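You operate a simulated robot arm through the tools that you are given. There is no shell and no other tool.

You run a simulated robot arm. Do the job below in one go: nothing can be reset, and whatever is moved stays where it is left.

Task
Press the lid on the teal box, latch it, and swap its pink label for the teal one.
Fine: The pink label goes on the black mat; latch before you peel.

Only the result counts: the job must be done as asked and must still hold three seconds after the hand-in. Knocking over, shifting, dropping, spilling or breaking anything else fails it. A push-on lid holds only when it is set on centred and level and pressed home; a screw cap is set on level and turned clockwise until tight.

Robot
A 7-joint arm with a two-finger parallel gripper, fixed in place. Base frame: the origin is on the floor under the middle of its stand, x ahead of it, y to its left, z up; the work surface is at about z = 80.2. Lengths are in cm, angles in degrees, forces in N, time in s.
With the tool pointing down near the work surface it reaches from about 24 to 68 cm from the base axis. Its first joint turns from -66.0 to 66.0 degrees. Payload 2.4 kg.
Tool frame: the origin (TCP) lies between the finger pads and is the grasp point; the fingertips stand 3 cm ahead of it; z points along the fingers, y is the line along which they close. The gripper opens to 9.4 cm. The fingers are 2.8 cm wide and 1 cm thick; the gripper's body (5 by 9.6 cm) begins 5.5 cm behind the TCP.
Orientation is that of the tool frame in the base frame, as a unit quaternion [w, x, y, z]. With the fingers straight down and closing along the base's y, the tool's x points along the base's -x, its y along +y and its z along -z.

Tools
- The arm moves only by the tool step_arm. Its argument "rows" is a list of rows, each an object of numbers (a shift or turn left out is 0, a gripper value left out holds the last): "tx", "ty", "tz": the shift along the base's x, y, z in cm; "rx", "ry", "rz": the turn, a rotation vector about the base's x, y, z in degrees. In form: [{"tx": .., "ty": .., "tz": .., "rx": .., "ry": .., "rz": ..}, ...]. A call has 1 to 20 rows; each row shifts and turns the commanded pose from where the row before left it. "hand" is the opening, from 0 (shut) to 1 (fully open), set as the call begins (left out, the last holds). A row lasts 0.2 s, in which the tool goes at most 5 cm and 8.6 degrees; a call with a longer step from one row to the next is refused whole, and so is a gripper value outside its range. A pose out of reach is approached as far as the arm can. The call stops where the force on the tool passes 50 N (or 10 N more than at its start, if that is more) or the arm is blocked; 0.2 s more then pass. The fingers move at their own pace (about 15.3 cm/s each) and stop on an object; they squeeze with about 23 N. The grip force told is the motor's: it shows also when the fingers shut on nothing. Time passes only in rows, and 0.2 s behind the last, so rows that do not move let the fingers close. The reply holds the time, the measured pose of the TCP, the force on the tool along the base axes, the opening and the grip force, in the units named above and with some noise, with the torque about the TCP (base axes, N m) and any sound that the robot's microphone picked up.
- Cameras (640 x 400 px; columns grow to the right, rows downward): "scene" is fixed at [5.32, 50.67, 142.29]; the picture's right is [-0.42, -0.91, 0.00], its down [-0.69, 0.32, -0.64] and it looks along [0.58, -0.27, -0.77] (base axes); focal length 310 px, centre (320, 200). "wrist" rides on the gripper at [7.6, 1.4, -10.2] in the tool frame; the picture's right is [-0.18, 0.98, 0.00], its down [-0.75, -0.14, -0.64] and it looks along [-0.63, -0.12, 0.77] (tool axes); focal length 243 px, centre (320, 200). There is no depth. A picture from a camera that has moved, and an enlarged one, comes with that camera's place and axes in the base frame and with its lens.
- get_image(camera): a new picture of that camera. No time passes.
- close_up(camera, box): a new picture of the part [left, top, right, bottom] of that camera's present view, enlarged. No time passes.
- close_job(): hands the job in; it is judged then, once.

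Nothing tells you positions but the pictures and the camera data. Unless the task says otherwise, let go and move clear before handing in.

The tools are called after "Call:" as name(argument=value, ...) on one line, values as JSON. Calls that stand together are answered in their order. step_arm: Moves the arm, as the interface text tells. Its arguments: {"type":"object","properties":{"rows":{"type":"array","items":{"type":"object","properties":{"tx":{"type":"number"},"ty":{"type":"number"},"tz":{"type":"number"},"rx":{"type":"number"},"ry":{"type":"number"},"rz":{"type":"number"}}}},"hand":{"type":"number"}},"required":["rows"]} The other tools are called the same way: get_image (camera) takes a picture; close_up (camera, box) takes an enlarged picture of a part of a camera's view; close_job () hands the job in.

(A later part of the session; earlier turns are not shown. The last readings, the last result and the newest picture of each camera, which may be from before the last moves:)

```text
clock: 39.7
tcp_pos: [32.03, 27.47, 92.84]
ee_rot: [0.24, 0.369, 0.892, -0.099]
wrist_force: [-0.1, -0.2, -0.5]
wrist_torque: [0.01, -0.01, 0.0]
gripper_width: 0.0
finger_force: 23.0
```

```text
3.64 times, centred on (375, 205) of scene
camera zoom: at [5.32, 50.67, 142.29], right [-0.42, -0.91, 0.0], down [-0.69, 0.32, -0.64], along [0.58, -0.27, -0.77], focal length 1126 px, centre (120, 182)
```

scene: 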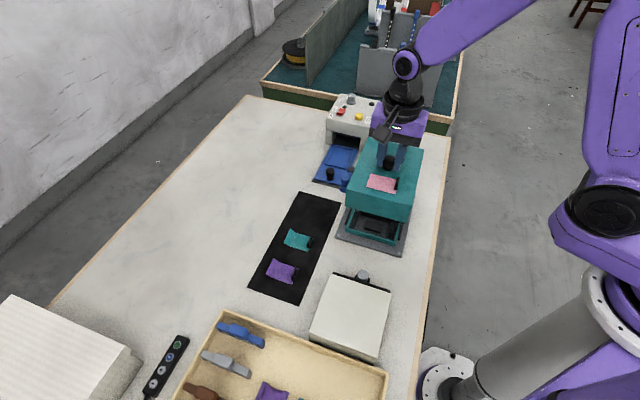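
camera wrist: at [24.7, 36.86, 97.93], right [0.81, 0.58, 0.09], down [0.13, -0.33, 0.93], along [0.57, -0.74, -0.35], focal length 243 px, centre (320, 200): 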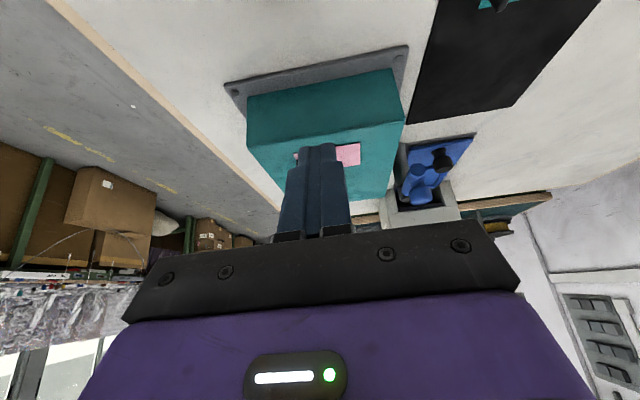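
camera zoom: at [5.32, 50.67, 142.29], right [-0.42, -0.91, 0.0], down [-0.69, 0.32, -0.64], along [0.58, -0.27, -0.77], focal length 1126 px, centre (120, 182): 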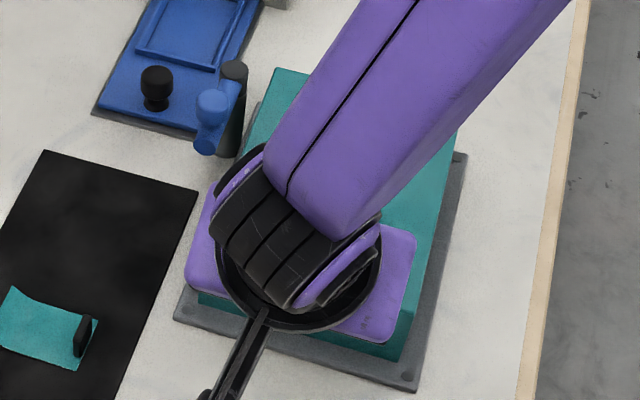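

From the low angle the lid's front edge sits flush on the plate with even margins. To be sure it has caught, I'll re-grip the knob and do a very gentle pull test; first I untilt and return above the knob.

Call:
step_arm(rows=[{"tz": 1.5, "rx": 5.3, "ry": 5.3}, {"tz": 1.5, "rx": 5.3, "ry": 5.3}, {"tz": 1.5, "rx": 5.3, "ry": 5.3}, {"tz": 1.5, "rx": 5.3, "ry": 5.3}, {"tx": 2.4, "ty": -2.4}, {"tx": 2.4, "ty": -2.4}, {"tx": 2.4, "ty": -2.4}, {"tx": 2.35, "ty": -2.3}, {}], hand=0.55)

Call:
close_up(camera="wrist", box=[220, 60, 420, 200])

```text
clock: 41.7
tcp_pos: [41.43, 17.81, 98.81]
ee_rot: [0.0, 0.382, 0.924, 0.001]
wrist_force: [-0.8, 0.5, 0.3]
wrist_torque: [0.0, 0.01, -0.02]
gripper_width: 5.18
finger_force: 0.1
```

```text
2.86 times, centred on (320, 130) of wrist
camera zoom: at [37.07, 24.27, 109.15], right [0.82, 0.57, 0.0], down [0.43, -0.63, 0.64], along [0.36, -0.53, -0.77], focal length 693 px, centre (320, 400)
```

zoom: 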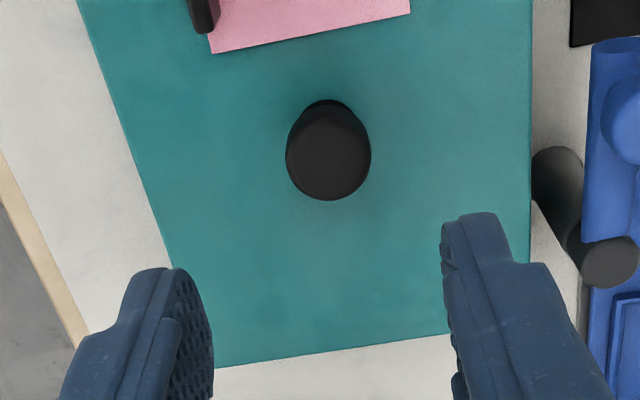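

Call:
step_arm(rows=[{"tx": 0.05, "ty": 0.15, "tz": -2.5}, {"tz": -2.5}, {"tz": -2}, {"tz": -1.5}, {"tz": -0.75}, {}])

Call:
step_arm(rows=[{}, {}, {}], hand=0)

Call:
step_arm(rows=[{"tz": 0.05}, {}])

```text
clock: 43.1
tcp_pos: [41.61, 18.38, 89.45]
ee_rot: [0.001, 0.383, 0.924, 0.0]
wrist_force: [-0.8, -0.5, 0.0]
wrist_torque: [0.01, 0.01, 0.02]
gripper_width: 5.14
finger_force: 0.0
```

```text
clock: 43.9
tcp_pos: [41.52, 18.37, 89.51]
ee_rot: [-0.001, 0.383, 0.924, -0.001]
wrist_force: [-2.7, -2.4, 2.7]
wrist_torque: [-0.07, 0.04, -0.01]
gripper_width: 2.5
finger_force: 23.2
```

```text
clock: 44.5
tcp_pos: [41.5, 18.13, 89.58]
ee_rot: [0.0, 0.383, 0.924, 0.001]
wrist_force: [-1.5, 0.0, 0.1]
wrist_torque: [-0.04, 0.02, 0.07]
gripper_width: 2.47
finger_force: 22.9
```

Call:
step_arm(rows=[{"tz": 0.05}, {}])

Call:
step_arm(rows=[{"tz": 0.05}, {}])

Call:
close_up(camera="scene", box=[333, 215, 373, 240])

Call:
close_up(camera="scene", box=[380, 230, 420, 255])

```text
clock: 45.1
tcp_pos: [41.6, 18.17, 89.68]
ee_rot: [0.001, 0.382, 0.924, 0.001]
wrist_force: [-0.6, 0.0, 0.3]
wrist_torque: [-0.04, 0.01, 0.0]
gripper_width: 2.49
finger_force: 22.5
```

```text
clock: 45.7
tcp_pos: [41.62, 18.08, 89.64]
ee_rot: [0.0, 0.382, 0.924, 0.001]
wrist_force: [-0.3, 0.5, 0.2]
wrist_torque: [0.01, 0.04, 0.01]
gripper_width: 2.53
finger_force: 22.9
```

```text
16.00 times, centred on (353, 228) of scene
camera zoom: at [5.33, 50.67, 142.29], right [-0.42, -0.91, 0.0], down [-0.69, 0.32, -0.64], along [0.58, -0.27, -0.77], focal length 4955 px, centre (-208, -240)
```

zoom: 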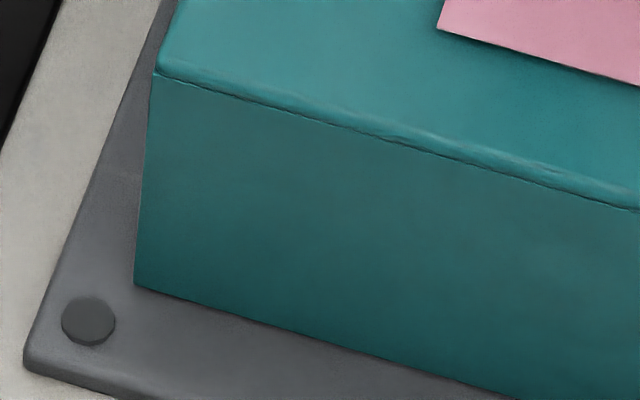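

```text
16.00 times, centred on (400, 242) of scene
camera zoom: at [5.33, 50.67, 142.29], right [-0.42, -0.91, 0.0], down [-0.69, 0.32, -0.64], along [0.58, -0.27, -0.77], focal length 4955 px, centre (-960, -480)
```

zoom: 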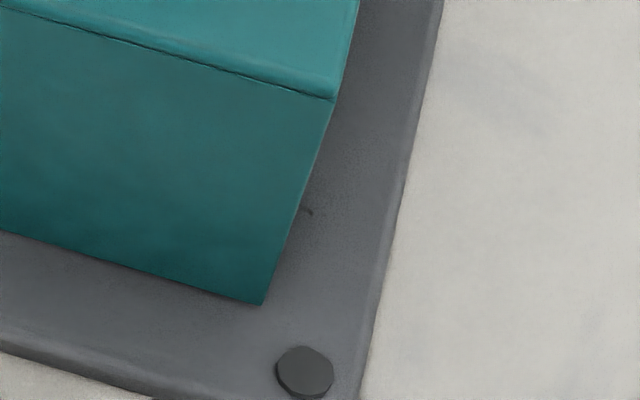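

The lid lifts freely, so it has not caught yet; it also sits about 0.15 cm toward the lever side. While still gripping, I'll lift slightly, shift it to centre, and press down again.

Call:
step_arm(rows=[{"tz": 0.3}, {"tx": -0.03, "ty": -0.19}, {}])

Call:
close_up(camera="scene", box=[333, 215, 373, 240])

Call:
close_up(camera="scene", box=[380, 230, 420, 255])

```text
clock: 46.5
tcp_pos: [41.64, 17.84, 90.04]
ee_rot: [0.001, 0.383, 0.924, 0.001]
wrist_force: [0.0, 0.3, -1.2]
wrist_torque: [0.02, 0.02, 0.01]
gripper_width: 2.49
finger_force: 23.3
```

```text
16.00 times, centred on (353, 228) of scene
camera zoom: at [5.33, 50.67, 142.29], right [-0.42, -0.91, 0.0], down [-0.69, 0.32, -0.64], along [0.58, -0.27, -0.77], focal length 4955 px, centre (-208, -240)
```

zoom: 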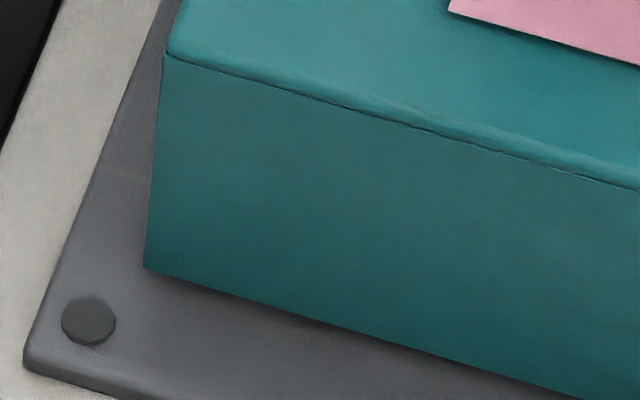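

```text
16.00 times, centred on (400, 242) of scene
camera zoom: at [5.33, 50.67, 142.29], right [-0.42, -0.91, 0.0], down [-0.69, 0.32, -0.64], along [0.58, -0.27, -0.77], focal length 4955 px, centre (-960, -480)
```

zoom: 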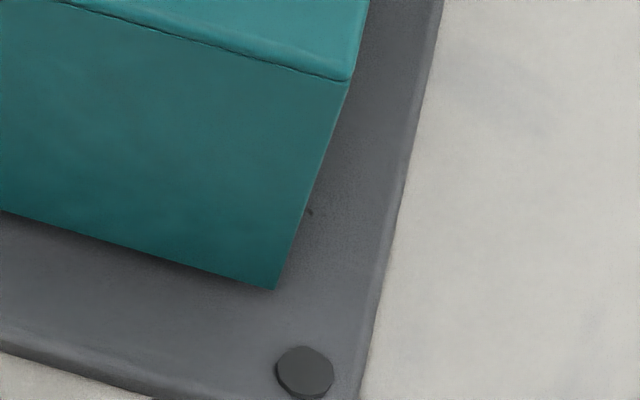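

Front overhang is now 0.64 cm (wanted about 0.62) and the side offset is about 0.06 cm. I'll take out that last bit and lower again in small steps.

Call:
step_arm(rows=[{"tx": -0.04, "ty": -0.04, "tz": -0.2}, {"tz": -0.15}, {}])

Call:
step_arm(rows=[{"tz": -0.1}, {}])

Call:
step_arm(rows=[{"tz": -0.1}, {}])

Call:
step_arm(rows=[{"tz": -0.1}, {}])

```text
clock: 47.3
tcp_pos: [41.53, 17.93, 89.69]
ee_rot: [0.0, 0.383, 0.924, 0.001]
wrist_force: [0.2, 0.7, -1.1]
wrist_torque: [-0.01, 0.02, 0.03]
gripper_width: 2.5
finger_force: 22.5
```

```text
clock: 47.9
tcp_pos: [41.66, 17.95, 89.58]
ee_rot: [0.0, 0.383, 0.924, 0.0]
wrist_force: [-6.4, 0.3, 16.1]
wrist_torque: [-0.02, 0.09, -0.02]
gripper_width: 2.49
finger_force: 22.6
```

```text
clock: 48.5
tcp_pos: [41.63, 17.99, 89.56]
ee_rot: [0.002, 0.382, 0.924, 0.001]
wrist_force: [-2.9, 2.3, 14.5]
wrist_torque: [-0.03, 0.04, 0.01]
gripper_width: 2.5
finger_force: 23.0
```

```text
clock: 49.1
tcp_pos: [41.59, 17.94, 89.36]
ee_rot: [0.001, 0.383, 0.924, 0.001]
wrist_force: [-2.3, 3.4, 15.2]
wrist_torque: [0.0, -0.02, 0.0]
gripper_width: 2.53
finger_force: 23.1
```

The side forces are now small, and the grip seems to slip down the knob at about 15 N. I'll continue until the fingertips bear on the lid itself on both sides of the knob, then press.

Call:
step_arm(rows=[{"tz": -0.1}, {"tz": -0.1}, {}])

Call:
step_arm(rows=[{"tz": -0.1}, {"tz": -0.1}, {}])

Call:
close_up(camera="scene", box=[345, 165, 425, 215])

```text
clock: 49.9
tcp_pos: [41.58, 17.91, 89.33]
ee_rot: [0.001, 0.382, 0.924, -0.001]
wrist_force: [-3.3, -0.8, 11.8]
wrist_torque: [-0.11, 0.19, -0.07]
gripper_width: 2.51
finger_force: 23.0
stopped in row 3: the force on the tool passed its limit at 52 N (the readings are from after the stop); the commanded pose is now the measured one
```

```text
clock: 50.5
tcp_pos: [41.67, 17.82, 89.25]
ee_rot: [0.001, 0.382, 0.924, 0.0]
wrist_force: [-3.4, -0.3, 12.1]
wrist_torque: [-0.1, 0.22, -0.06]
gripper_width: 2.48
finger_force: 22.7
stopped in row 2: the force on the tool passed its limit at 56 N (the readings are from after the stop); the commanded pose is now the measured one
```

```text
8.00 times, centred on (385, 190) of scene
camera zoom: at [5.3, 50.66, 142.29], right [-0.42, -0.91, 0.0], down [-0.69, 0.32, -0.64], along [0.58, -0.27, -0.77], focal length 2478 px, centre (-200, 280)
```

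zoom: 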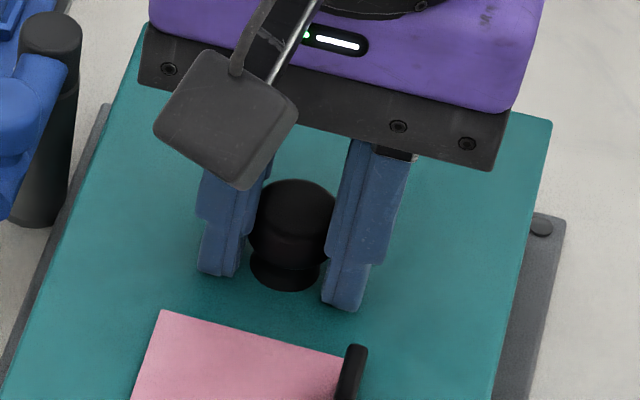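

Call:
close_up(camera="scene", box=[333, 215, 373, 240])

Call:
close_up(camera="scene", box=[380, 230, 420, 255])

```text
16.00 times, centred on (353, 228) of scene
camera zoom: at [5.3, 50.66, 142.29], right [-0.42, -0.91, 0.0], down [-0.69, 0.32, -0.64], along [0.58, -0.27, -0.77], focal length 4955 px, centre (-208, -240)
```

zoom: 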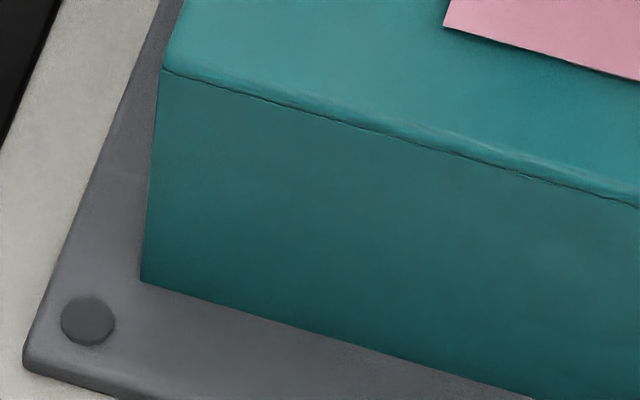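

```text
16.00 times, centred on (400, 242) of scene
camera zoom: at [5.3, 50.66, 142.29], right [-0.42, -0.91, 0.0], down [-0.69, 0.32, -0.64], along [0.58, -0.27, -0.77], focal length 4955 px, centre (-960, -480)
```

zoom: 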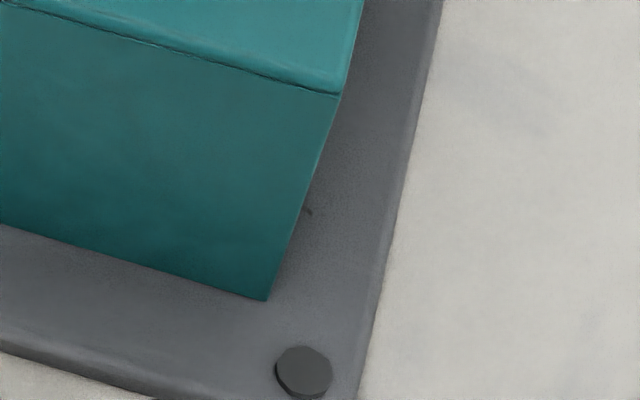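

Even at 52–56 N the front edge stays a bit higher than when it rested freely, so something is keeping it up. I'll release and look at the lid from its right side at a low angle.

Call:
step_arm(rows=[{"tz": 0.1}, {}])

Call:
step_arm(rows=[{}, {}], hand=0.55)

Call:
step_arm(rows=[{"tz": 2}, {"tz": 3}, {"tz": 3}, {"tz": 3}, {}])

Call:
close_up(camera="scene", box=[325, 150, 421, 260])

Call:
close_up(camera="scene", box=[333, 215, 373, 240])

Call:
close_up(camera="scene", box=[380, 230, 420, 255])

```text
clock: 51.1
tcp_pos: [41.7, 17.98, 89.3]
ee_rot: [0.002, 0.382, 0.924, 0.001]
wrist_force: [0.9, -0.4, -0.8]
wrist_torque: [-0.02, 0.0, 0.0]
gripper_width: 2.49
finger_force: 23.3
```

```text
clock: 51.7
tcp_pos: [41.76, 17.96, 89.36]
ee_rot: [0.002, 0.383, 0.924, 0.0]
wrist_force: [0.8, 0.3, 0.1]
wrist_torque: [-0.01, -0.02, 0.01]
gripper_width: 5.21
finger_force: 0.0
```

```text
clock: 52.9
tcp_pos: [41.44, 18.03, 100.41]
ee_rot: [0.001, 0.383, 0.924, 0.001]
wrist_force: [-0.3, -0.3, 0.0]
wrist_torque: [0.01, -0.01, 0.01]
gripper_width: 5.17
finger_force: 0.1
```

```text
3.64 times, centred on (373, 205) of scene
camera zoom: at [5.32, 50.67, 142.29], right [-0.42, -0.91, 0.0], down [-0.69, 0.32, -0.64], along [0.58, -0.27, -0.77], focal length 1126 px, centre (127, 182)
```

zoom: 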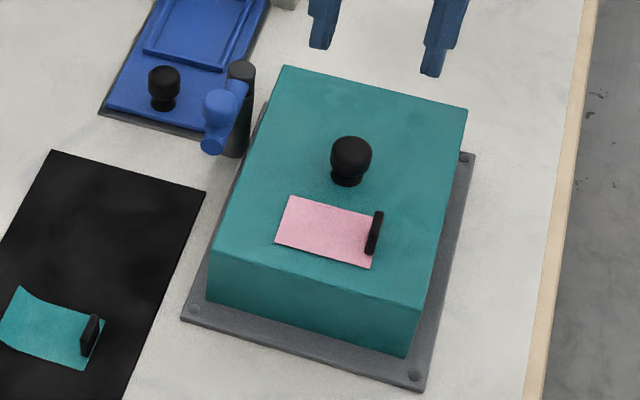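

```text
16.00 times, centred on (353, 228) of scene
camera zoom: at [5.32, 50.67, 142.29], right [-0.42, -0.91, 0.0], down [-0.69, 0.32, -0.64], along [0.58, -0.27, -0.77], focal length 4955 px, centre (-208, -240)
```

zoom: 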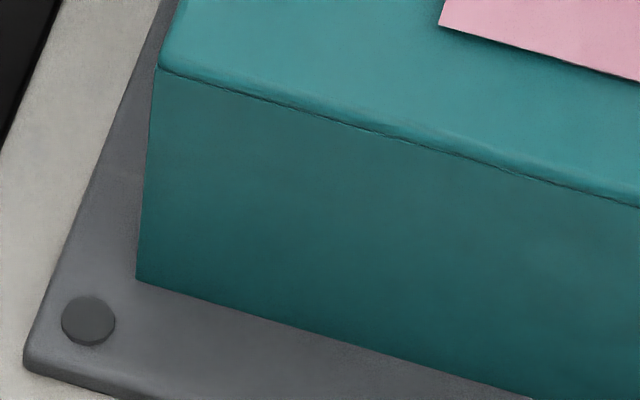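

```text
16.00 times, centred on (400, 242) of scene
camera zoom: at [5.32, 50.67, 142.29], right [-0.42, -0.91, 0.0], down [-0.69, 0.32, -0.64], along [0.58, -0.27, -0.77], focal length 4955 px, centre (-960, -480)
```

zoom: 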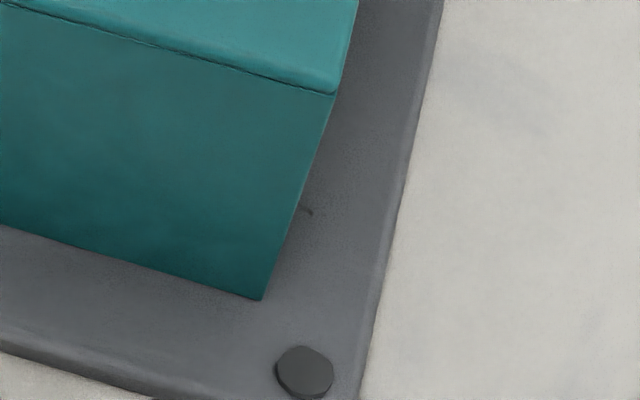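

Call:
close_up(camera="scene", box=[350, 160, 390, 185])

Call:
close_up(camera="scene", box=[390, 170, 430, 195])

Call:
get_image(camera="wrist")

```text
16.00 times, centred on (370, 172) of scene
camera zoom: at [5.32, 50.67, 142.29], right [-0.42, -0.91, 0.0], down [-0.69, 0.32, -0.64], along [0.58, -0.27, -0.77], focal length 4955 px, centre (-480, 640)
```

zoom: 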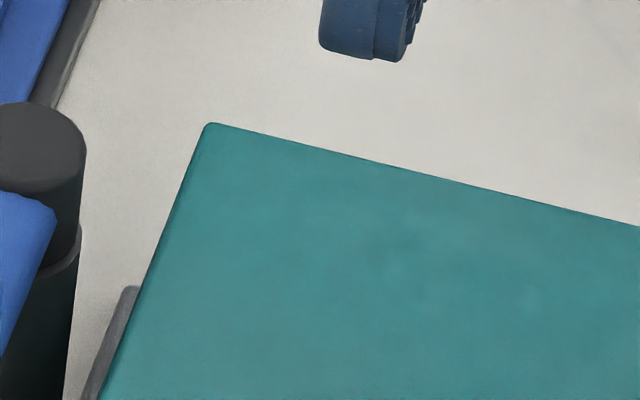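

```text
16.00 times, centred on (410, 182) of scene
camera zoom: at [5.32, 50.67, 142.29], right [-0.42, -0.91, 0.0], down [-0.69, 0.32, -0.64], along [0.58, -0.27, -0.77], focal length 4955 px, centre (-1120, 480)
```

zoom: 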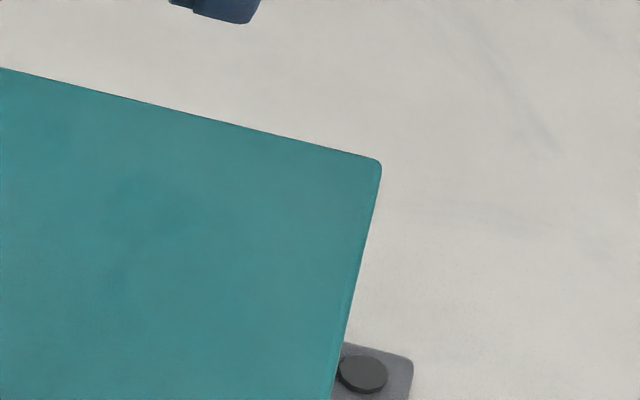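

```text
taken
camera wrist: at [37.12, 24.48, 110.68], right [0.83, 0.56, 0.0], down [0.43, -0.63, 0.64], along [0.36, -0.53, -0.77], focal length 243 px, centre (320, 200)
```

wrist: 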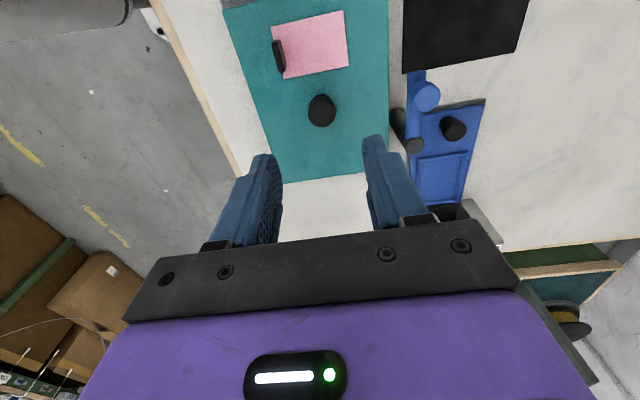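

The lid now measures level but about 0.2 cm toward the lever side. I need to understand the black bars, so I'll look from the right side at a low angle with the gripper wide open.

Call:
step_arm(rows=[{"tx": -0.5, "ty": -0.5, "rz": 7.5}, {"tx": -0.5, "ty": -0.5, "rz": 7.5}, {"tx": -0.5, "ty": -0.5, "rz": 7.5}, {"tx": -0.5, "ty": -0.5, "rz": 7.5}, {"tx": -0.5, "ty": -0.5, "rz": 7.5}, {"tx": -0.5, "ty": -0.5, "rz": 7.5}, {"tx": -0.5, "ty": -0.5, "rz": 7.5}, {"tx": -0.6, "ty": -0.6, "rz": 7.5}, {"tx": -0.6, "ty": -0.6, "rz": 7.5}, {"tx": -0.6, "ty": -0.6, "rz": 7.5}, {"tx": -0.6, "ty": -0.6, "rz": 7.5}, {"tx": -0.6, "ty": -0.6, "rz": 7.5}, {"tz": -1, "rx": 5.3, "ry": -5.3}, {"tz": -2, "rx": 5.3, "ry": -5.3}, {"tz": -2, "rx": 5.3, "ry": -5.3}, {"tz": -2, "rx": 5.3, "ry": -5.3}, {"tz": -2}, {"tz": -2}, {}], hand=1)

Call:
get_image(camera="wrist")

```text
clock: 56.9
tcp_pos: [36.02, 10.95, 91.42]
ee_rot: [0.172, -0.378, 0.906, 0.084]
wrist_force: [0.1, 0.1, 0.3]
wrist_torque: [0.0, -0.03, -0.02]
gripper_width: 9.42
finger_force: 0.0
out of reach, approached as far as the arm can: row 15, 16
```

```text
taken
camera wrist: at [27.33, 4.18, 98.13], right [-0.58, 0.81, 0.09], down [0.43, 0.21, 0.88], along [0.69, 0.55, -0.47], focal length 243 px, centre (320, 200)
```

wrist: 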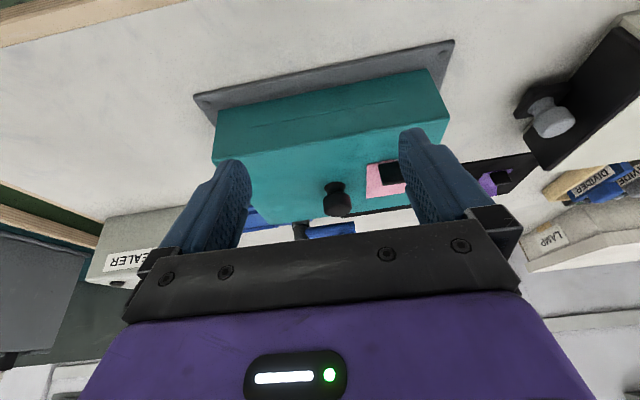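

Call:
close_up(camera="wrist", box=[185, 50, 325, 150])

Call:
close_up(camera="wrist", box=[320, 30, 460, 130])

```text
4.00 times, centred on (255, 100) of wrist
camera zoom: at [27.33, 4.18, 98.13], right [-0.58, 0.81, 0.09], down [0.43, 0.21, 0.88], along [0.69, 0.55, -0.47], focal length 970 px, centre (580, 600)
```

zoom: 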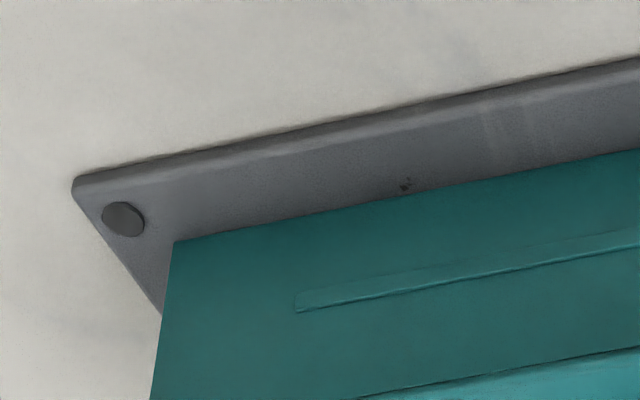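

```text
4.00 times, centred on (390, 80) of wrist
camera zoom: at [27.33, 4.18, 98.13], right [-0.58, 0.81, 0.09], down [0.43, 0.21, 0.88], along [0.69, 0.55, -0.47], focal length 970 px, centre (40, 680)
```

zoom: 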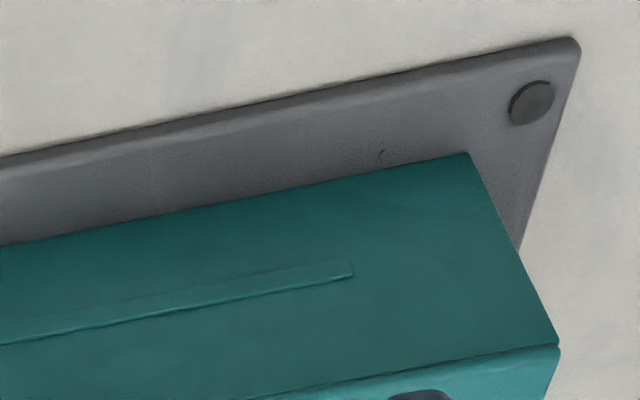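

The bars are now hidden inside the lid's walls and the lid's lower edge looks flush, but it sits about 0.2 cm toward the lever and 0.2–0.3 cm too far back. I'll return over the knob, re-grip, re-centre it better and then press with a sustained force.

Call:
step_arm(rows=[{"tz": 2}, {"tz": 2}, {"tz": 2, "rx": -5.3, "ry": 5.3}, {"tz": 2, "rx": -5.3, "ry": 5.3}, {"tz": 1, "rx": -5.3, "ry": 5.3}, {"tz": 0, "rx": -5.3, "ry": 5.3}, {"tx": 0.5, "ty": 0.5, "rz": -7.5}, {"tx": 0.5, "ty": 0.5, "rz": -7.5}, {"tx": 0.5, "ty": 0.5, "rz": -7.5}, {"tx": 0.5, "ty": 0.5, "rz": -7.5}, {"tx": 0.5, "ty": 0.5, "rz": -7.5}, {"tx": 0.5, "ty": 0.5, "rz": -7.5}, {"tx": 0.5, "ty": 0.5, "rz": -7.5}, {"tx": 0.5, "ty": 0.6, "rz": -7.5}, {"tx": 0.5, "ty": 0.6, "rz": -7.5}, {"tx": 0.5, "ty": 0.6, "rz": -7.5}, {"tx": 0.5, "ty": 0.6, "rz": -7.5}, {"tx": 0.5, "ty": 0.6, "rz": -7.5}, {}])

Call:
close_up(camera="wrist", box=[220, 60, 420, 200])

```text
clock: 60.9
tcp_pos: [42.33, 17.97, 98.71]
ee_rot: [0.024, 0.38, 0.924, 0.024]
wrist_force: [0.2, -0.2, 0.2]
wrist_torque: [-0.01, 0.0, -0.02]
gripper_width: 9.37
finger_force: 0.1
out of reach, approached as far as the arm can: row 3, 4
```

```text
2.86 times, centred on (320, 130) of wrist
camera zoom: at [37.25, 24.29, 108.8], right [0.82, 0.57, 0.07], down [0.4, -0.65, 0.65], along [0.41, -0.51, -0.76], focal length 693 px, centre (320, 400)
```

zoom: 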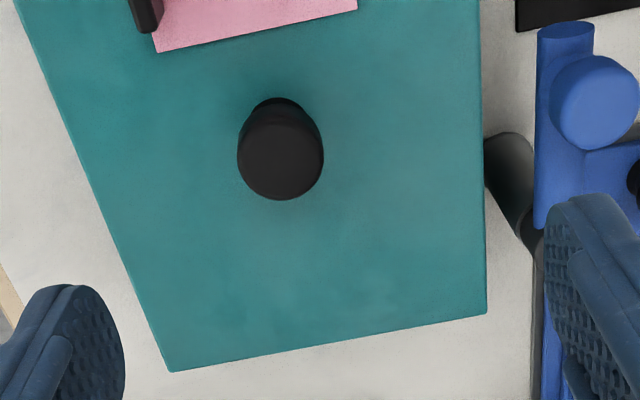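

The tool came back slightly tilted (about 4°) because part of the tilt was out of reach. I'll correct the orientation before doing anything else.

Call:
step_arm(rows=[{"rx": -0.75, "ry": 1.8}, {"rx": -0.75, "ry": 1.79}, {}, {}])

Call:
step_arm(rows=[{}, {}])

```text
clock: 61.9
tcp_pos: [42.33, 18.12, 98.68]
ee_rot: [0.0, 0.381, 0.925, 0.001]
wrist_force: [-0.7, -0.2, 0.3]
wrist_torque: [-0.01, 0.03, -0.01]
gripper_width: 9.38
finger_force: 0.0
```

```text
clock: 62.5
tcp_pos: [42.44, 18.19, 98.65]
ee_rot: [-0.001, 0.38, 0.925, 0.0]
wrist_force: [-0.2, -0.2, -0.3]
wrist_torque: [-0.01, 0.0, 0.0]
gripper_width: 9.4
finger_force: 0.1
```

Call:
step_arm(rows=[{"tx": -0.6, "ty": 0.0, "rz": -0.3}, {}, {}], hand=0.55)

Call:
close_up(camera="wrist", box=[220, 60, 420, 200])

Call:
step_arm(rows=[{}])

Call:
step_arm(rows=[{}])

```text
clock: 63.3
tcp_pos: [41.73, 18.05, 98.74]
ee_rot: [0.0, 0.383, 0.924, 0.0]
wrist_force: [-1.0, 0.6, -0.4]
wrist_torque: [0.01, 0.01, 0.01]
gripper_width: 5.15
finger_force: 0.2
```

```text
2.86 times, centred on (320, 130) of wrist
camera zoom: at [37.36, 24.54, 109.0], right [0.82, 0.57, 0.0], down [0.43, -0.63, 0.64], along [0.36, -0.53, -0.77], focal length 693 px, centre (320, 400)
```

zoom: 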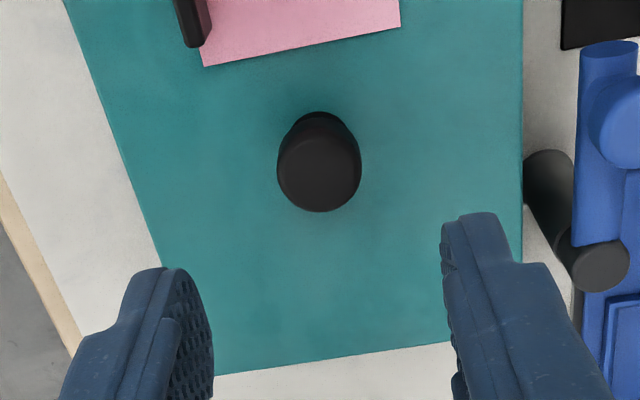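

```text
clock: 63.7
tcp_pos: [41.73, 18.09, 98.73]
ee_rot: [0.0, 0.383, 0.924, 0.001]
wrist_force: [0.3, 0.3, 0.0]
wrist_torque: [-0.04, 0.02, 0.02]
gripper_width: 5.17
finger_force: 0.0
```

```text
clock: 64.1
tcp_pos: [41.78, 17.93, 98.68]
ee_rot: [0.0, 0.382, 0.924, 0.0]
wrist_force: [0.0, 1.1, 0.0]
wrist_torque: [0.0, -0.01, 0.02]
gripper_width: 5.19
finger_force: 0.1
```

The tool is straight again and the knob is at about (41.78, 17.99). I'll descend, grip, lift slightly and shift the lid to the centred target (about 41.42, 18.09).

Call:
step_arm(rows=[{"tx": 0.03, "ty": -0.06, "tz": -2.5}, {"tz": -2.5}, {"tz": -2}, {"tz": -1.5}, {"tz": -0.7}, {}])

Call:
step_arm(rows=[{}, {}, {}], hand=0)

Call:
step_arm(rows=[{"tz": 0.15}, {"tz": 0.2}, {"tz": 0.2}, {"tx": -0.18, "ty": 0.05}, {"tx": -0.18, "ty": 0.05}, {}])

Call:
close_up(camera="scene", box=[333, 215, 373, 240])

Call:
close_up(camera="scene", box=[380, 230, 420, 255])

```text
clock: 65.5
tcp_pos: [41.82, 18.07, 89.49]
ee_rot: [0.0, 0.383, 0.924, -0.001]
wrist_force: [-0.1, 0.1, -0.5]
wrist_torque: [-0.03, -0.01, 0.02]
gripper_width: 5.17
finger_force: 0.0
```

```text
clock: 66.3
tcp_pos: [41.74, 18.09, 89.52]
ee_rot: [-0.001, 0.384, 0.924, -0.001]
wrist_force: [-5.6, -5.3, 0.9]
wrist_torque: [-0.09, 0.13, -0.03]
gripper_width: 2.53
finger_force: 22.8
```

```text
clock: 67.7
tcp_pos: [41.44, 18.09, 90.1]
ee_rot: [0.001, 0.382, 0.924, 0.001]
wrist_force: [0.4, 0.0, -0.8]
wrist_torque: [0.0, 0.0, -0.01]
gripper_width: 2.48
finger_force: 23.2
```

```text
16.00 times, centred on (353, 228) of scene
camera zoom: at [5.33, 50.67, 142.29], right [-0.42, -0.91, 0.0], down [-0.69, 0.32, -0.64], along [0.58, -0.27, -0.77], focal length 4955 px, centre (-208, -240)
```

zoom: 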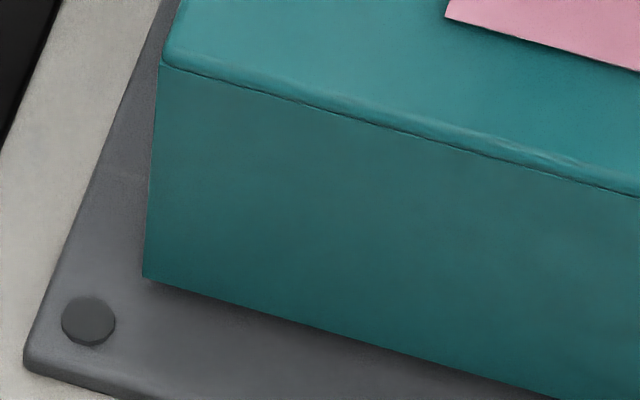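

```text
16.00 times, centred on (400, 242) of scene
camera zoom: at [5.33, 50.67, 142.29], right [-0.42, -0.91, 0.0], down [-0.69, 0.32, -0.64], along [0.58, -0.27, -0.77], focal length 4955 px, centre (-960, -480)
```

zoom: 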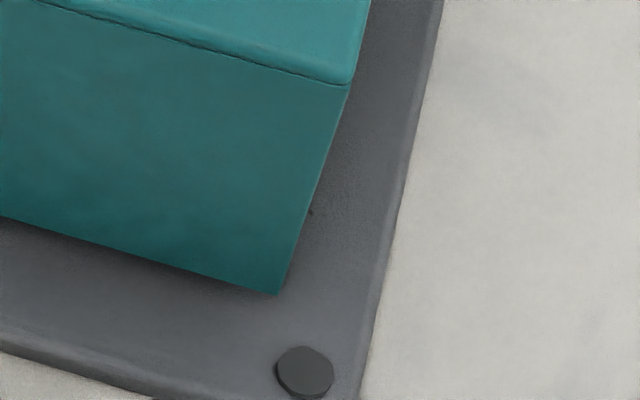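

The lid is now centred across its width (offset about 0.02 cm) with a small yaw of about 0.4° and 0.1 cm too far back. I'll trim both and lower to touch.

Call:
step_arm(rows=[{"tx": -0.07, "ty": 0.07, "rz": -0.4}, {"tz": -0.15}, {"tz": -0.1}, {}])

Call:
step_arm(rows=[{"tz": -0.1}, {}])

Call:
step_arm(rows=[{"tz": -0.05}, {}])

Call:
step_arm(rows=[{"tz": -0.05}, {}])

```text
clock: 68.7
tcp_pos: [41.45, 18.26, 89.78]
ee_rot: [0.0, 0.386, 0.922, 0.0]
wrist_force: [-0.4, -0.3, -1.1]
wrist_torque: [0.0, 0.04, 0.0]
gripper_width: 2.5
finger_force: 23.0
```

```text
clock: 69.3
tcp_pos: [41.36, 18.29, 89.64]
ee_rot: [0.0, 0.386, 0.923, 0.0]
wrist_force: [0.4, 0.1, -1.3]
wrist_torque: [0.0, 0.02, -0.01]
gripper_width: 2.48
finger_force: 23.7
```

```text
clock: 69.9
tcp_pos: [41.41, 18.25, 89.73]
ee_rot: [0.001, 0.386, 0.922, 0.0]
wrist_force: [0.1, -0.6, -1.9]
wrist_torque: [-0.05, -0.02, -0.02]
gripper_width: 2.49
finger_force: 22.8
```

```text
clock: 70.5
tcp_pos: [41.47, 18.02, 89.62]
ee_rot: [-0.001, 0.386, 0.923, 0.0]
wrist_force: [-0.2, -0.1, -1.3]
wrist_torque: [-0.02, 0.01, 0.01]
gripper_width: 2.51
finger_force: 22.9
```

Call:
step_arm(rows=[{"tz": -0.05}, {}])

Call:
step_arm(rows=[{"tz": -0.05}, {}])

Call:
step_arm(rows=[{"tz": -0.05}, {}])

Call:
close_up(camera="scene", box=[333, 215, 373, 240])

Call:
close_up(camera="scene", box=[380, 230, 420, 255])

```text
clock: 71.1
tcp_pos: [41.4, 18.11, 89.57]
ee_rot: [-0.001, 0.386, 0.923, 0.0]
wrist_force: [0.5, -0.8, 0.2]
wrist_torque: [-0.03, 0.0, -0.02]
gripper_width: 2.51
finger_force: 23.3
```

```text
clock: 71.7
tcp_pos: [41.38, 18.27, 89.52]
ee_rot: [0.0, 0.386, 0.923, 0.0]
wrist_force: [1.3, -0.7, -0.6]
wrist_torque: [0.04, -0.01, -0.03]
gripper_width: 2.5
finger_force: 23.3
```

```text
clock: 72.3
tcp_pos: [41.24, 18.14, 89.46]
ee_rot: [0.0, 0.385, 0.923, 0.0]
wrist_force: [-4.0, -0.2, 10.1]
wrist_torque: [0.04, 0.11, -0.05]
gripper_width: 2.52
finger_force: 23.1
```

```text
16.00 times, centred on (353, 228) of scene
camera zoom: at [5.3, 50.66, 142.29], right [-0.42, -0.91, 0.0], down [-0.69, 0.32, -0.64], along [0.58, -0.27, -0.77], focal length 4955 px, centre (-208, -240)
```

zoom: 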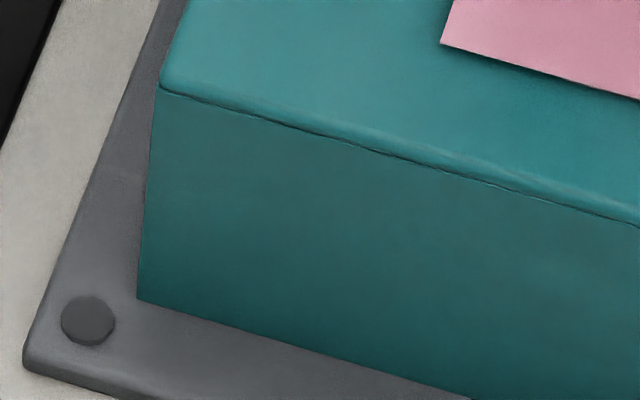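

```text
16.00 times, centred on (400, 242) of scene
camera zoom: at [5.3, 50.66, 142.29], right [-0.42, -0.91, 0.0], down [-0.69, 0.32, -0.64], along [0.58, -0.27, -0.77], focal length 4955 px, centre (-960, -480)
```

zoom: 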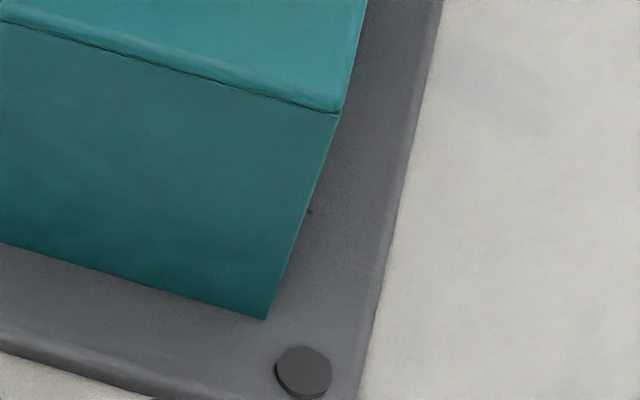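

Contact at about 10 N, and the lid is now centred to within about 0.03 cm both ways. I'll press further in fine steps and hold.

Call:
step_arm(rows=[{"tz": -0.05}, {"tz": -0.05}, {}])

Call:
step_arm(rows=[{"tz": -0.05}, {"tz": -0.05}, {}])

Call:
step_arm(rows=[{"tz": -0.05}, {}, {}])

```text
clock: 73.1
tcp_pos: [41.37, 18.22, 89.35]
ee_rot: [0.001, 0.385, 0.923, 0.0]
wrist_force: [-5.7, -2.1, 15.8]
wrist_torque: [-0.07, 0.1, -0.04]
gripper_width: 2.51
finger_force: 23.2
```

```text
clock: 73.9
tcp_pos: [41.35, 18.06, 89.31]
ee_rot: [0.001, 0.387, 0.922, 0.001]
wrist_force: [1.5, -6.0, 15.2]
wrist_torque: [-0.19, -0.05, -0.04]
gripper_width: 2.5
finger_force: 22.2
```

```text
clock: 74.7
tcp_pos: [41.39, 18.23, 89.38]
ee_rot: [0.001, 0.386, 0.922, 0.001]
wrist_force: [1.3, -5.8, 33.0]
wrist_torque: [-0.3, 0.07, -0.07]
gripper_width: 2.48
finger_force: 23.7
```

Call:
step_arm(rows=[{"tz": -0.02}, {}, {}, {}])

Call:
step_arm(rows=[{"tz": -0.02}, {}, {}, {}])

Call:
close_up(camera="scene", box=[333, 215, 373, 240])

Call:
close_up(camera="scene", box=[380, 230, 420, 255])

Call:
close_up(camera="scene", box=[345, 165, 425, 215])

```text
clock: 75.7
tcp_pos: [41.5, 18.3, 89.35]
ee_rot: [0.001, 0.385, 0.923, 0.001]
wrist_force: [5.2, -6.5, 30.7]
wrist_torque: [-0.32, 0.03, 0.06]
gripper_width: 2.48
finger_force: 23.2
```

```text
clock: 76.7
tcp_pos: [41.45, 18.26, 89.24]
ee_rot: [0.0, 0.386, 0.923, 0.0]
wrist_force: [3.9, -5.6, 29.0]
wrist_torque: [-0.2, 0.06, -0.09]
gripper_width: 2.47
finger_force: 23.4
```

```text
16.00 times, centred on (353, 228) of scene
camera zoom: at [5.29, 50.64, 142.3], right [-0.42, -0.91, 0.0], down [-0.69, 0.32, -0.64], along [0.58, -0.27, -0.77], focal length 4955 px, centre (-208, -240)
```

zoom: 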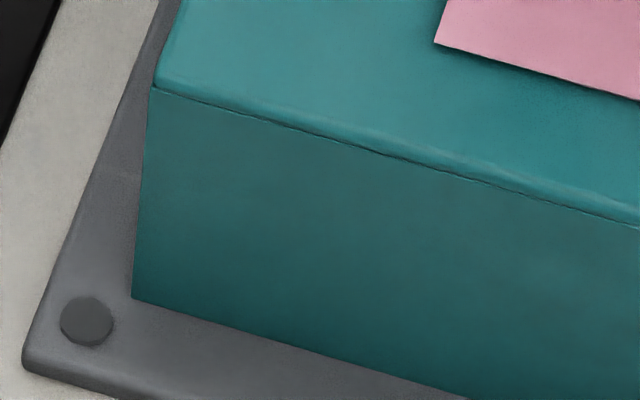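

```text
16.00 times, centred on (400, 242) of scene
camera zoom: at [5.29, 50.64, 142.3], right [-0.42, -0.91, 0.0], down [-0.69, 0.32, -0.64], along [0.58, -0.27, -0.77], focal length 4955 px, centre (-960, -480)
```

zoom: 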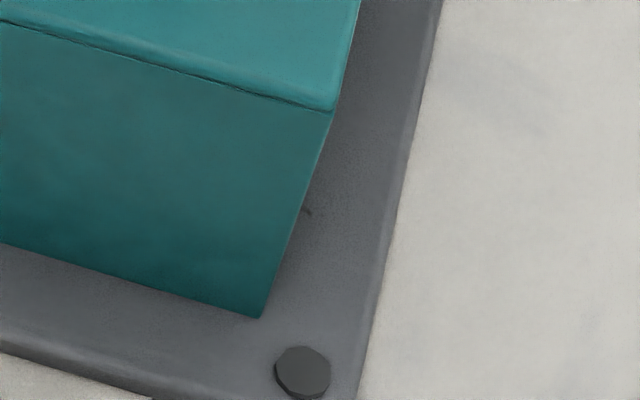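

```text
8.00 times, centred on (385, 190) of scene
camera zoom: at [5.29, 50.64, 142.3], right [-0.42, -0.91, 0.0], down [-0.69, 0.32, -0.64], along [0.58, -0.27, -0.77], focal length 2478 px, centre (-200, 280)
```

zoom: 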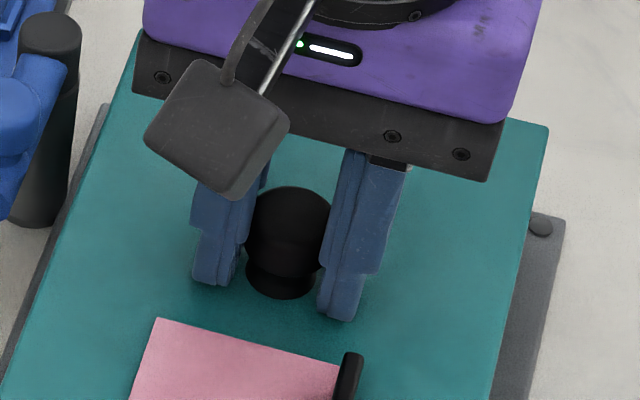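

The lid holds at about 30 N with no further travel, so it must be bottomed on the plate. I'll test by lifting very slightly and watching the force and picture.

Call:
step_arm(rows=[{"tz": 0.1}, {"tz": 0.1}, {}])

Call:
step_arm(rows=[{"tz": 0.05}, {}])

Call:
step_arm(rows=[{"tz": 0.05}, {}])

Call:
close_up(camera="scene", box=[333, 215, 373, 240])

Call:
close_up(camera="scene", box=[380, 230, 420, 255])

```text
clock: 77.5
tcp_pos: [41.22, 18.02, 89.38]
ee_rot: [-0.002, 0.386, 0.923, -0.003]
wrist_force: [1.6, -0.9, -2.7]
wrist_torque: [-0.13, -0.07, -0.13]
gripper_width: 2.5
finger_force: 23.2
```

```text
clock: 78.1
tcp_pos: [41.54, 18.21, 89.52]
ee_rot: [0.001, 0.386, 0.923, 0.0]
wrist_force: [-0.1, 0.8, -1.2]
wrist_torque: [0.01, -0.03, 0.02]
gripper_width: 2.49
finger_force: 23.1
```

```text
clock: 78.7
tcp_pos: [41.45, 18.13, 89.5]
ee_rot: [-0.001, 0.385, 0.923, 0.0]
wrist_force: [0.2, -0.9, -1.5]
wrist_torque: [0.0, 0.04, 0.0]
gripper_width: 2.5
finger_force: 23.3
```

```text
16.00 times, centred on (353, 228) of scene
camera zoom: at [5.32, 50.67, 142.29], right [-0.42, -0.91, 0.0], down [-0.69, 0.32, -0.64], along [0.58, -0.27, -0.77], focal length 4955 px, centre (-208, -240)
```

zoom: 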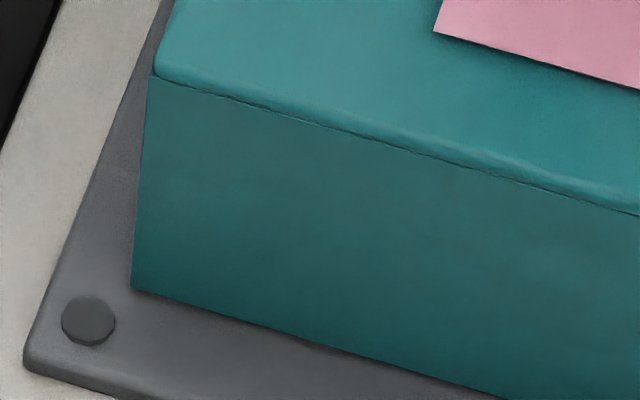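

```text
16.00 times, centred on (400, 242) of scene
camera zoom: at [5.32, 50.67, 142.29], right [-0.42, -0.91, 0.0], down [-0.69, 0.32, -0.64], along [0.58, -0.27, -0.77], focal length 4955 px, centre (-960, -480)
```

zoom: 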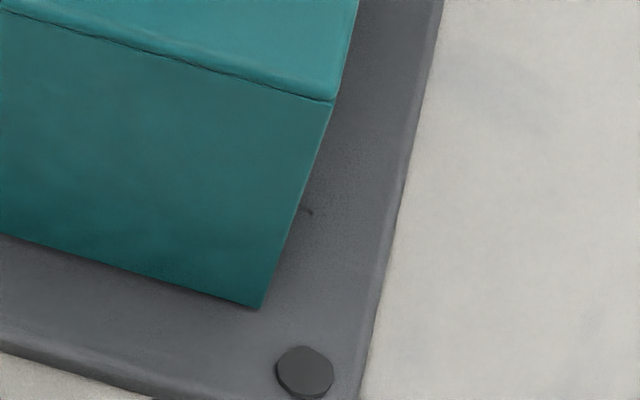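

The lid lifts with only its own weight, so nothing is retaining it yet, although it bottoms out on the plate. I'll find the exact centre by feel: lift it slightly and nudge it sideways until the walls touch the rim on each side.

Call:
step_arm(rows=[{"tz": 0.15}, {}])

Call:
step_arm(rows=[{"tx": 0.0707, "ty": 0.0707}, {}, {}])

Call:
step_arm(rows=[{"tx": 0.0354, "ty": 0.0354}, {}, {}])

Call:
step_arm(rows=[{"tx": 0.0354, "ty": 0.0354}, {}, {}])

```text
clock: 79.3
tcp_pos: [41.42, 18.14, 89.63]
ee_rot: [0.001, 0.386, 0.922, 0.001]
wrist_force: [0.4, 1.0, -0.7]
wrist_torque: [-0.02, 0.0, -0.02]
gripper_width: 2.53
finger_force: 23.3
```

```text
clock: 80.1
tcp_pos: [41.38, 18.29, 89.72]
ee_rot: [-0.001, 0.386, 0.923, -0.001]
wrist_force: [-3.2, -4.3, -3.1]
wrist_torque: [-0.25, 0.18, -0.06]
gripper_width: 2.5
finger_force: 22.9
```

```text
clock: 80.9
tcp_pos: [41.42, 18.42, 89.65]
ee_rot: [0.0, 0.386, 0.922, 0.0]
wrist_force: [-5.7, -4.7, -3.8]
wrist_torque: [-0.28, 0.29, -0.04]
gripper_width: 2.49
finger_force: 22.9
```

```text
clock: 81.7
tcp_pos: [41.68, 18.38, 89.74]
ee_rot: [0.001, 0.386, 0.922, 0.0]
wrist_force: [-6.5, -3.6, -1.3]
wrist_torque: [-0.22, 0.5, -0.01]
gripper_width: 2.51
finger_force: 23.0
```

Call:
step_arm(rows=[{"tx": -0.1414, "ty": -0.1414}, {}, {}])

Call:
step_arm(rows=[{"tx": -0.0707, "ty": -0.0707}, {}, {}])

Call:
step_arm(rows=[{"tx": -0.0707, "ty": -0.0707}, {}, {}])

Call:
step_arm(rows=[{"tx": -0.0707, "ty": -0.0707}, {}, {}])

Call:
step_arm(rows=[{"tx": -0.0707, "ty": -0.0707}, {}, {}])

```text
clock: 82.5
tcp_pos: [41.67, 18.25, 89.71]
ee_rot: [0.001, 0.386, 0.922, 0.001]
wrist_force: [0.0, 0.4, -1.4]
wrist_torque: [-0.03, -0.02, -0.01]
gripper_width: 2.52
finger_force: 22.8
```

```text
clock: 83.3
tcp_pos: [41.43, 18.13, 89.7]
ee_rot: [0.0, 0.386, 0.923, -0.001]
wrist_force: [-0.2, -0.2, -1.8]
wrist_torque: [-0.01, 0.01, -0.02]
gripper_width: 2.5
finger_force: 22.9
```

```text
clock: 84.1
tcp_pos: [41.37, 17.99, 89.53]
ee_rot: [0.001, 0.386, 0.923, 0.0]
wrist_force: [0.3, 0.1, -1.0]
wrist_torque: [-0.02, 0.0, -0.01]
gripper_width: 2.5
finger_force: 22.9
```

```text
clock: 84.9
tcp_pos: [41.23, 18.09, 89.52]
ee_rot: [-0.001, 0.386, 0.923, 0.001]
wrist_force: [0.5, -0.2, -1.5]
wrist_torque: [0.01, 0.01, 0.01]
gripper_width: 2.5
finger_force: 22.9
```

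```text
clock: 85.7
tcp_pos: [41.15, 17.97, 89.61]
ee_rot: [0.0, 0.386, 0.923, 0.0]
wrist_force: [0.7, 0.6, -0.6]
wrist_torque: [-0.01, -0.02, -0.04]
gripper_width: 2.5
finger_force: 22.6
```

Call:
step_arm(rows=[{"tx": -0.0707, "ty": -0.0707}, {}, {}])

Call:
step_arm(rows=[{"tx": -0.0707, "ty": -0.0707}, {}, {}])

Call:
step_arm(rows=[{"tx": -0.0707, "ty": -0.0707}, {}, {}])

Call:
close_up(camera="scene", box=[333, 215, 373, 240])

Call:
close_up(camera="scene", box=[380, 230, 420, 255])

```text
clock: 86.5
tcp_pos: [41.22, 17.98, 89.55]
ee_rot: [0.0, 0.386, 0.923, 0.002]
wrist_force: [2.8, 2.1, -2.7]
wrist_torque: [0.13, -0.18, 0.01]
gripper_width: 2.51
finger_force: 22.9
```

```text
clock: 87.3
tcp_pos: [40.96, 17.95, 89.57]
ee_rot: [0.001, 0.386, 0.923, 0.001]
wrist_force: [5.4, 4.9, -2.5]
wrist_torque: [0.34, -0.25, 0.04]
gripper_width: 2.53
finger_force: 22.6
```

```text
clock: 88.1
tcp_pos: [40.98, 17.74, 89.61]
ee_rot: [0.0, 0.385, 0.923, 0.001]
wrist_force: [8.6, 6.8, -2.5]
wrist_torque: [0.46, -0.33, 0.08]
gripper_width: 2.52
finger_force: 22.7
```

```text
16.00 times, centred on (353, 228) of scene
camera zoom: at [5.35, 50.69, 142.28], right [-0.42, -0.91, 0.0], down [-0.69, 0.32, -0.64], along [0.58, -0.27, -0.77], focal length 4955 px, centre (-208, -240)
```

zoom: 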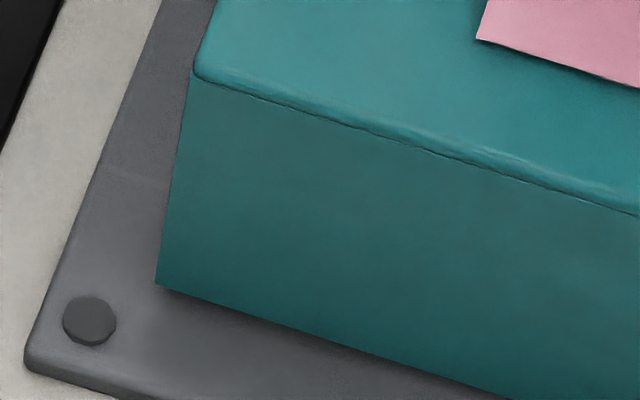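

```text
16.00 times, centred on (400, 242) of scene
camera zoom: at [5.35, 50.69, 142.28], right [-0.42, -0.91, 0.0], down [-0.69, 0.32, -0.64], along [0.58, -0.27, -0.77], focal length 4955 px, centre (-960, -480)
```

zoom: 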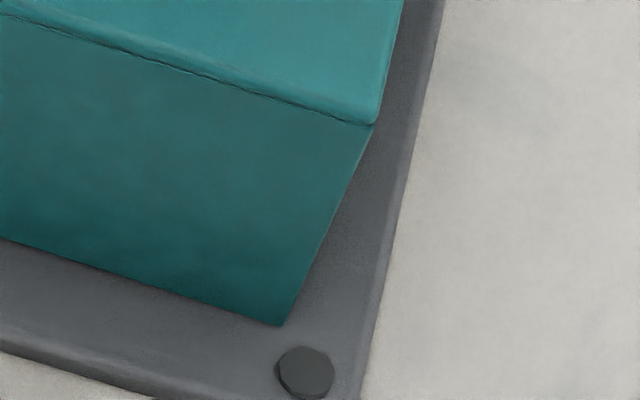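

That is useful: the lid touches at +0.0 on one side and -0.41 on the other, so the true centre is about 0.22 cm further from the lever than I had it. I'll move to that centre and probe the long direction the same way.

Call:
step_arm(rows=[{"tx": 0.17, "ty": 0.17}, {"tx": 0.17, "ty": 0.17}, {}, {}])

Call:
step_arm(rows=[{"tx": 0.1414, "ty": -0.1414}, {}, {}])

Call:
step_arm(rows=[{"tx": 0.0707, "ty": -0.0707}, {}, {}])

Call:
step_arm(rows=[{"tx": 0.0707, "ty": -0.0707}, {}, {}])

```text
clock: 89.1
tcp_pos: [41.17, 18.0, 89.65]
ee_rot: [-0.001, 0.386, 0.922, 0.0]
wrist_force: [0.0, -1.3, -1.5]
wrist_torque: [-0.08, -0.03, -0.02]
gripper_width: 2.54
finger_force: 22.7
```

```text
clock: 89.9
tcp_pos: [41.34, 17.88, 89.66]
ee_rot: [0.0, 0.386, 0.923, 0.0]
wrist_force: [0.2, -0.6, -1.0]
wrist_torque: [-0.02, -0.04, -0.01]
gripper_width: 2.5
finger_force: 22.5
```

```text
clock: 90.7
tcp_pos: [41.47, 17.75, 89.85]
ee_rot: [0.0, 0.386, 0.923, 0.0]
wrist_force: [0.3, 0.7, -0.7]
wrist_torque: [0.04, -0.02, 0.01]
gripper_width: 2.53
finger_force: 22.6
```

```text
clock: 91.5
tcp_pos: [41.45, 17.69, 89.63]
ee_rot: [-0.001, 0.384, 0.923, -0.001]
wrist_force: [-6.9, 7.0, -1.0]
wrist_torque: [0.55, 0.4, 0.0]
gripper_width: 2.48
finger_force: 22.9
```

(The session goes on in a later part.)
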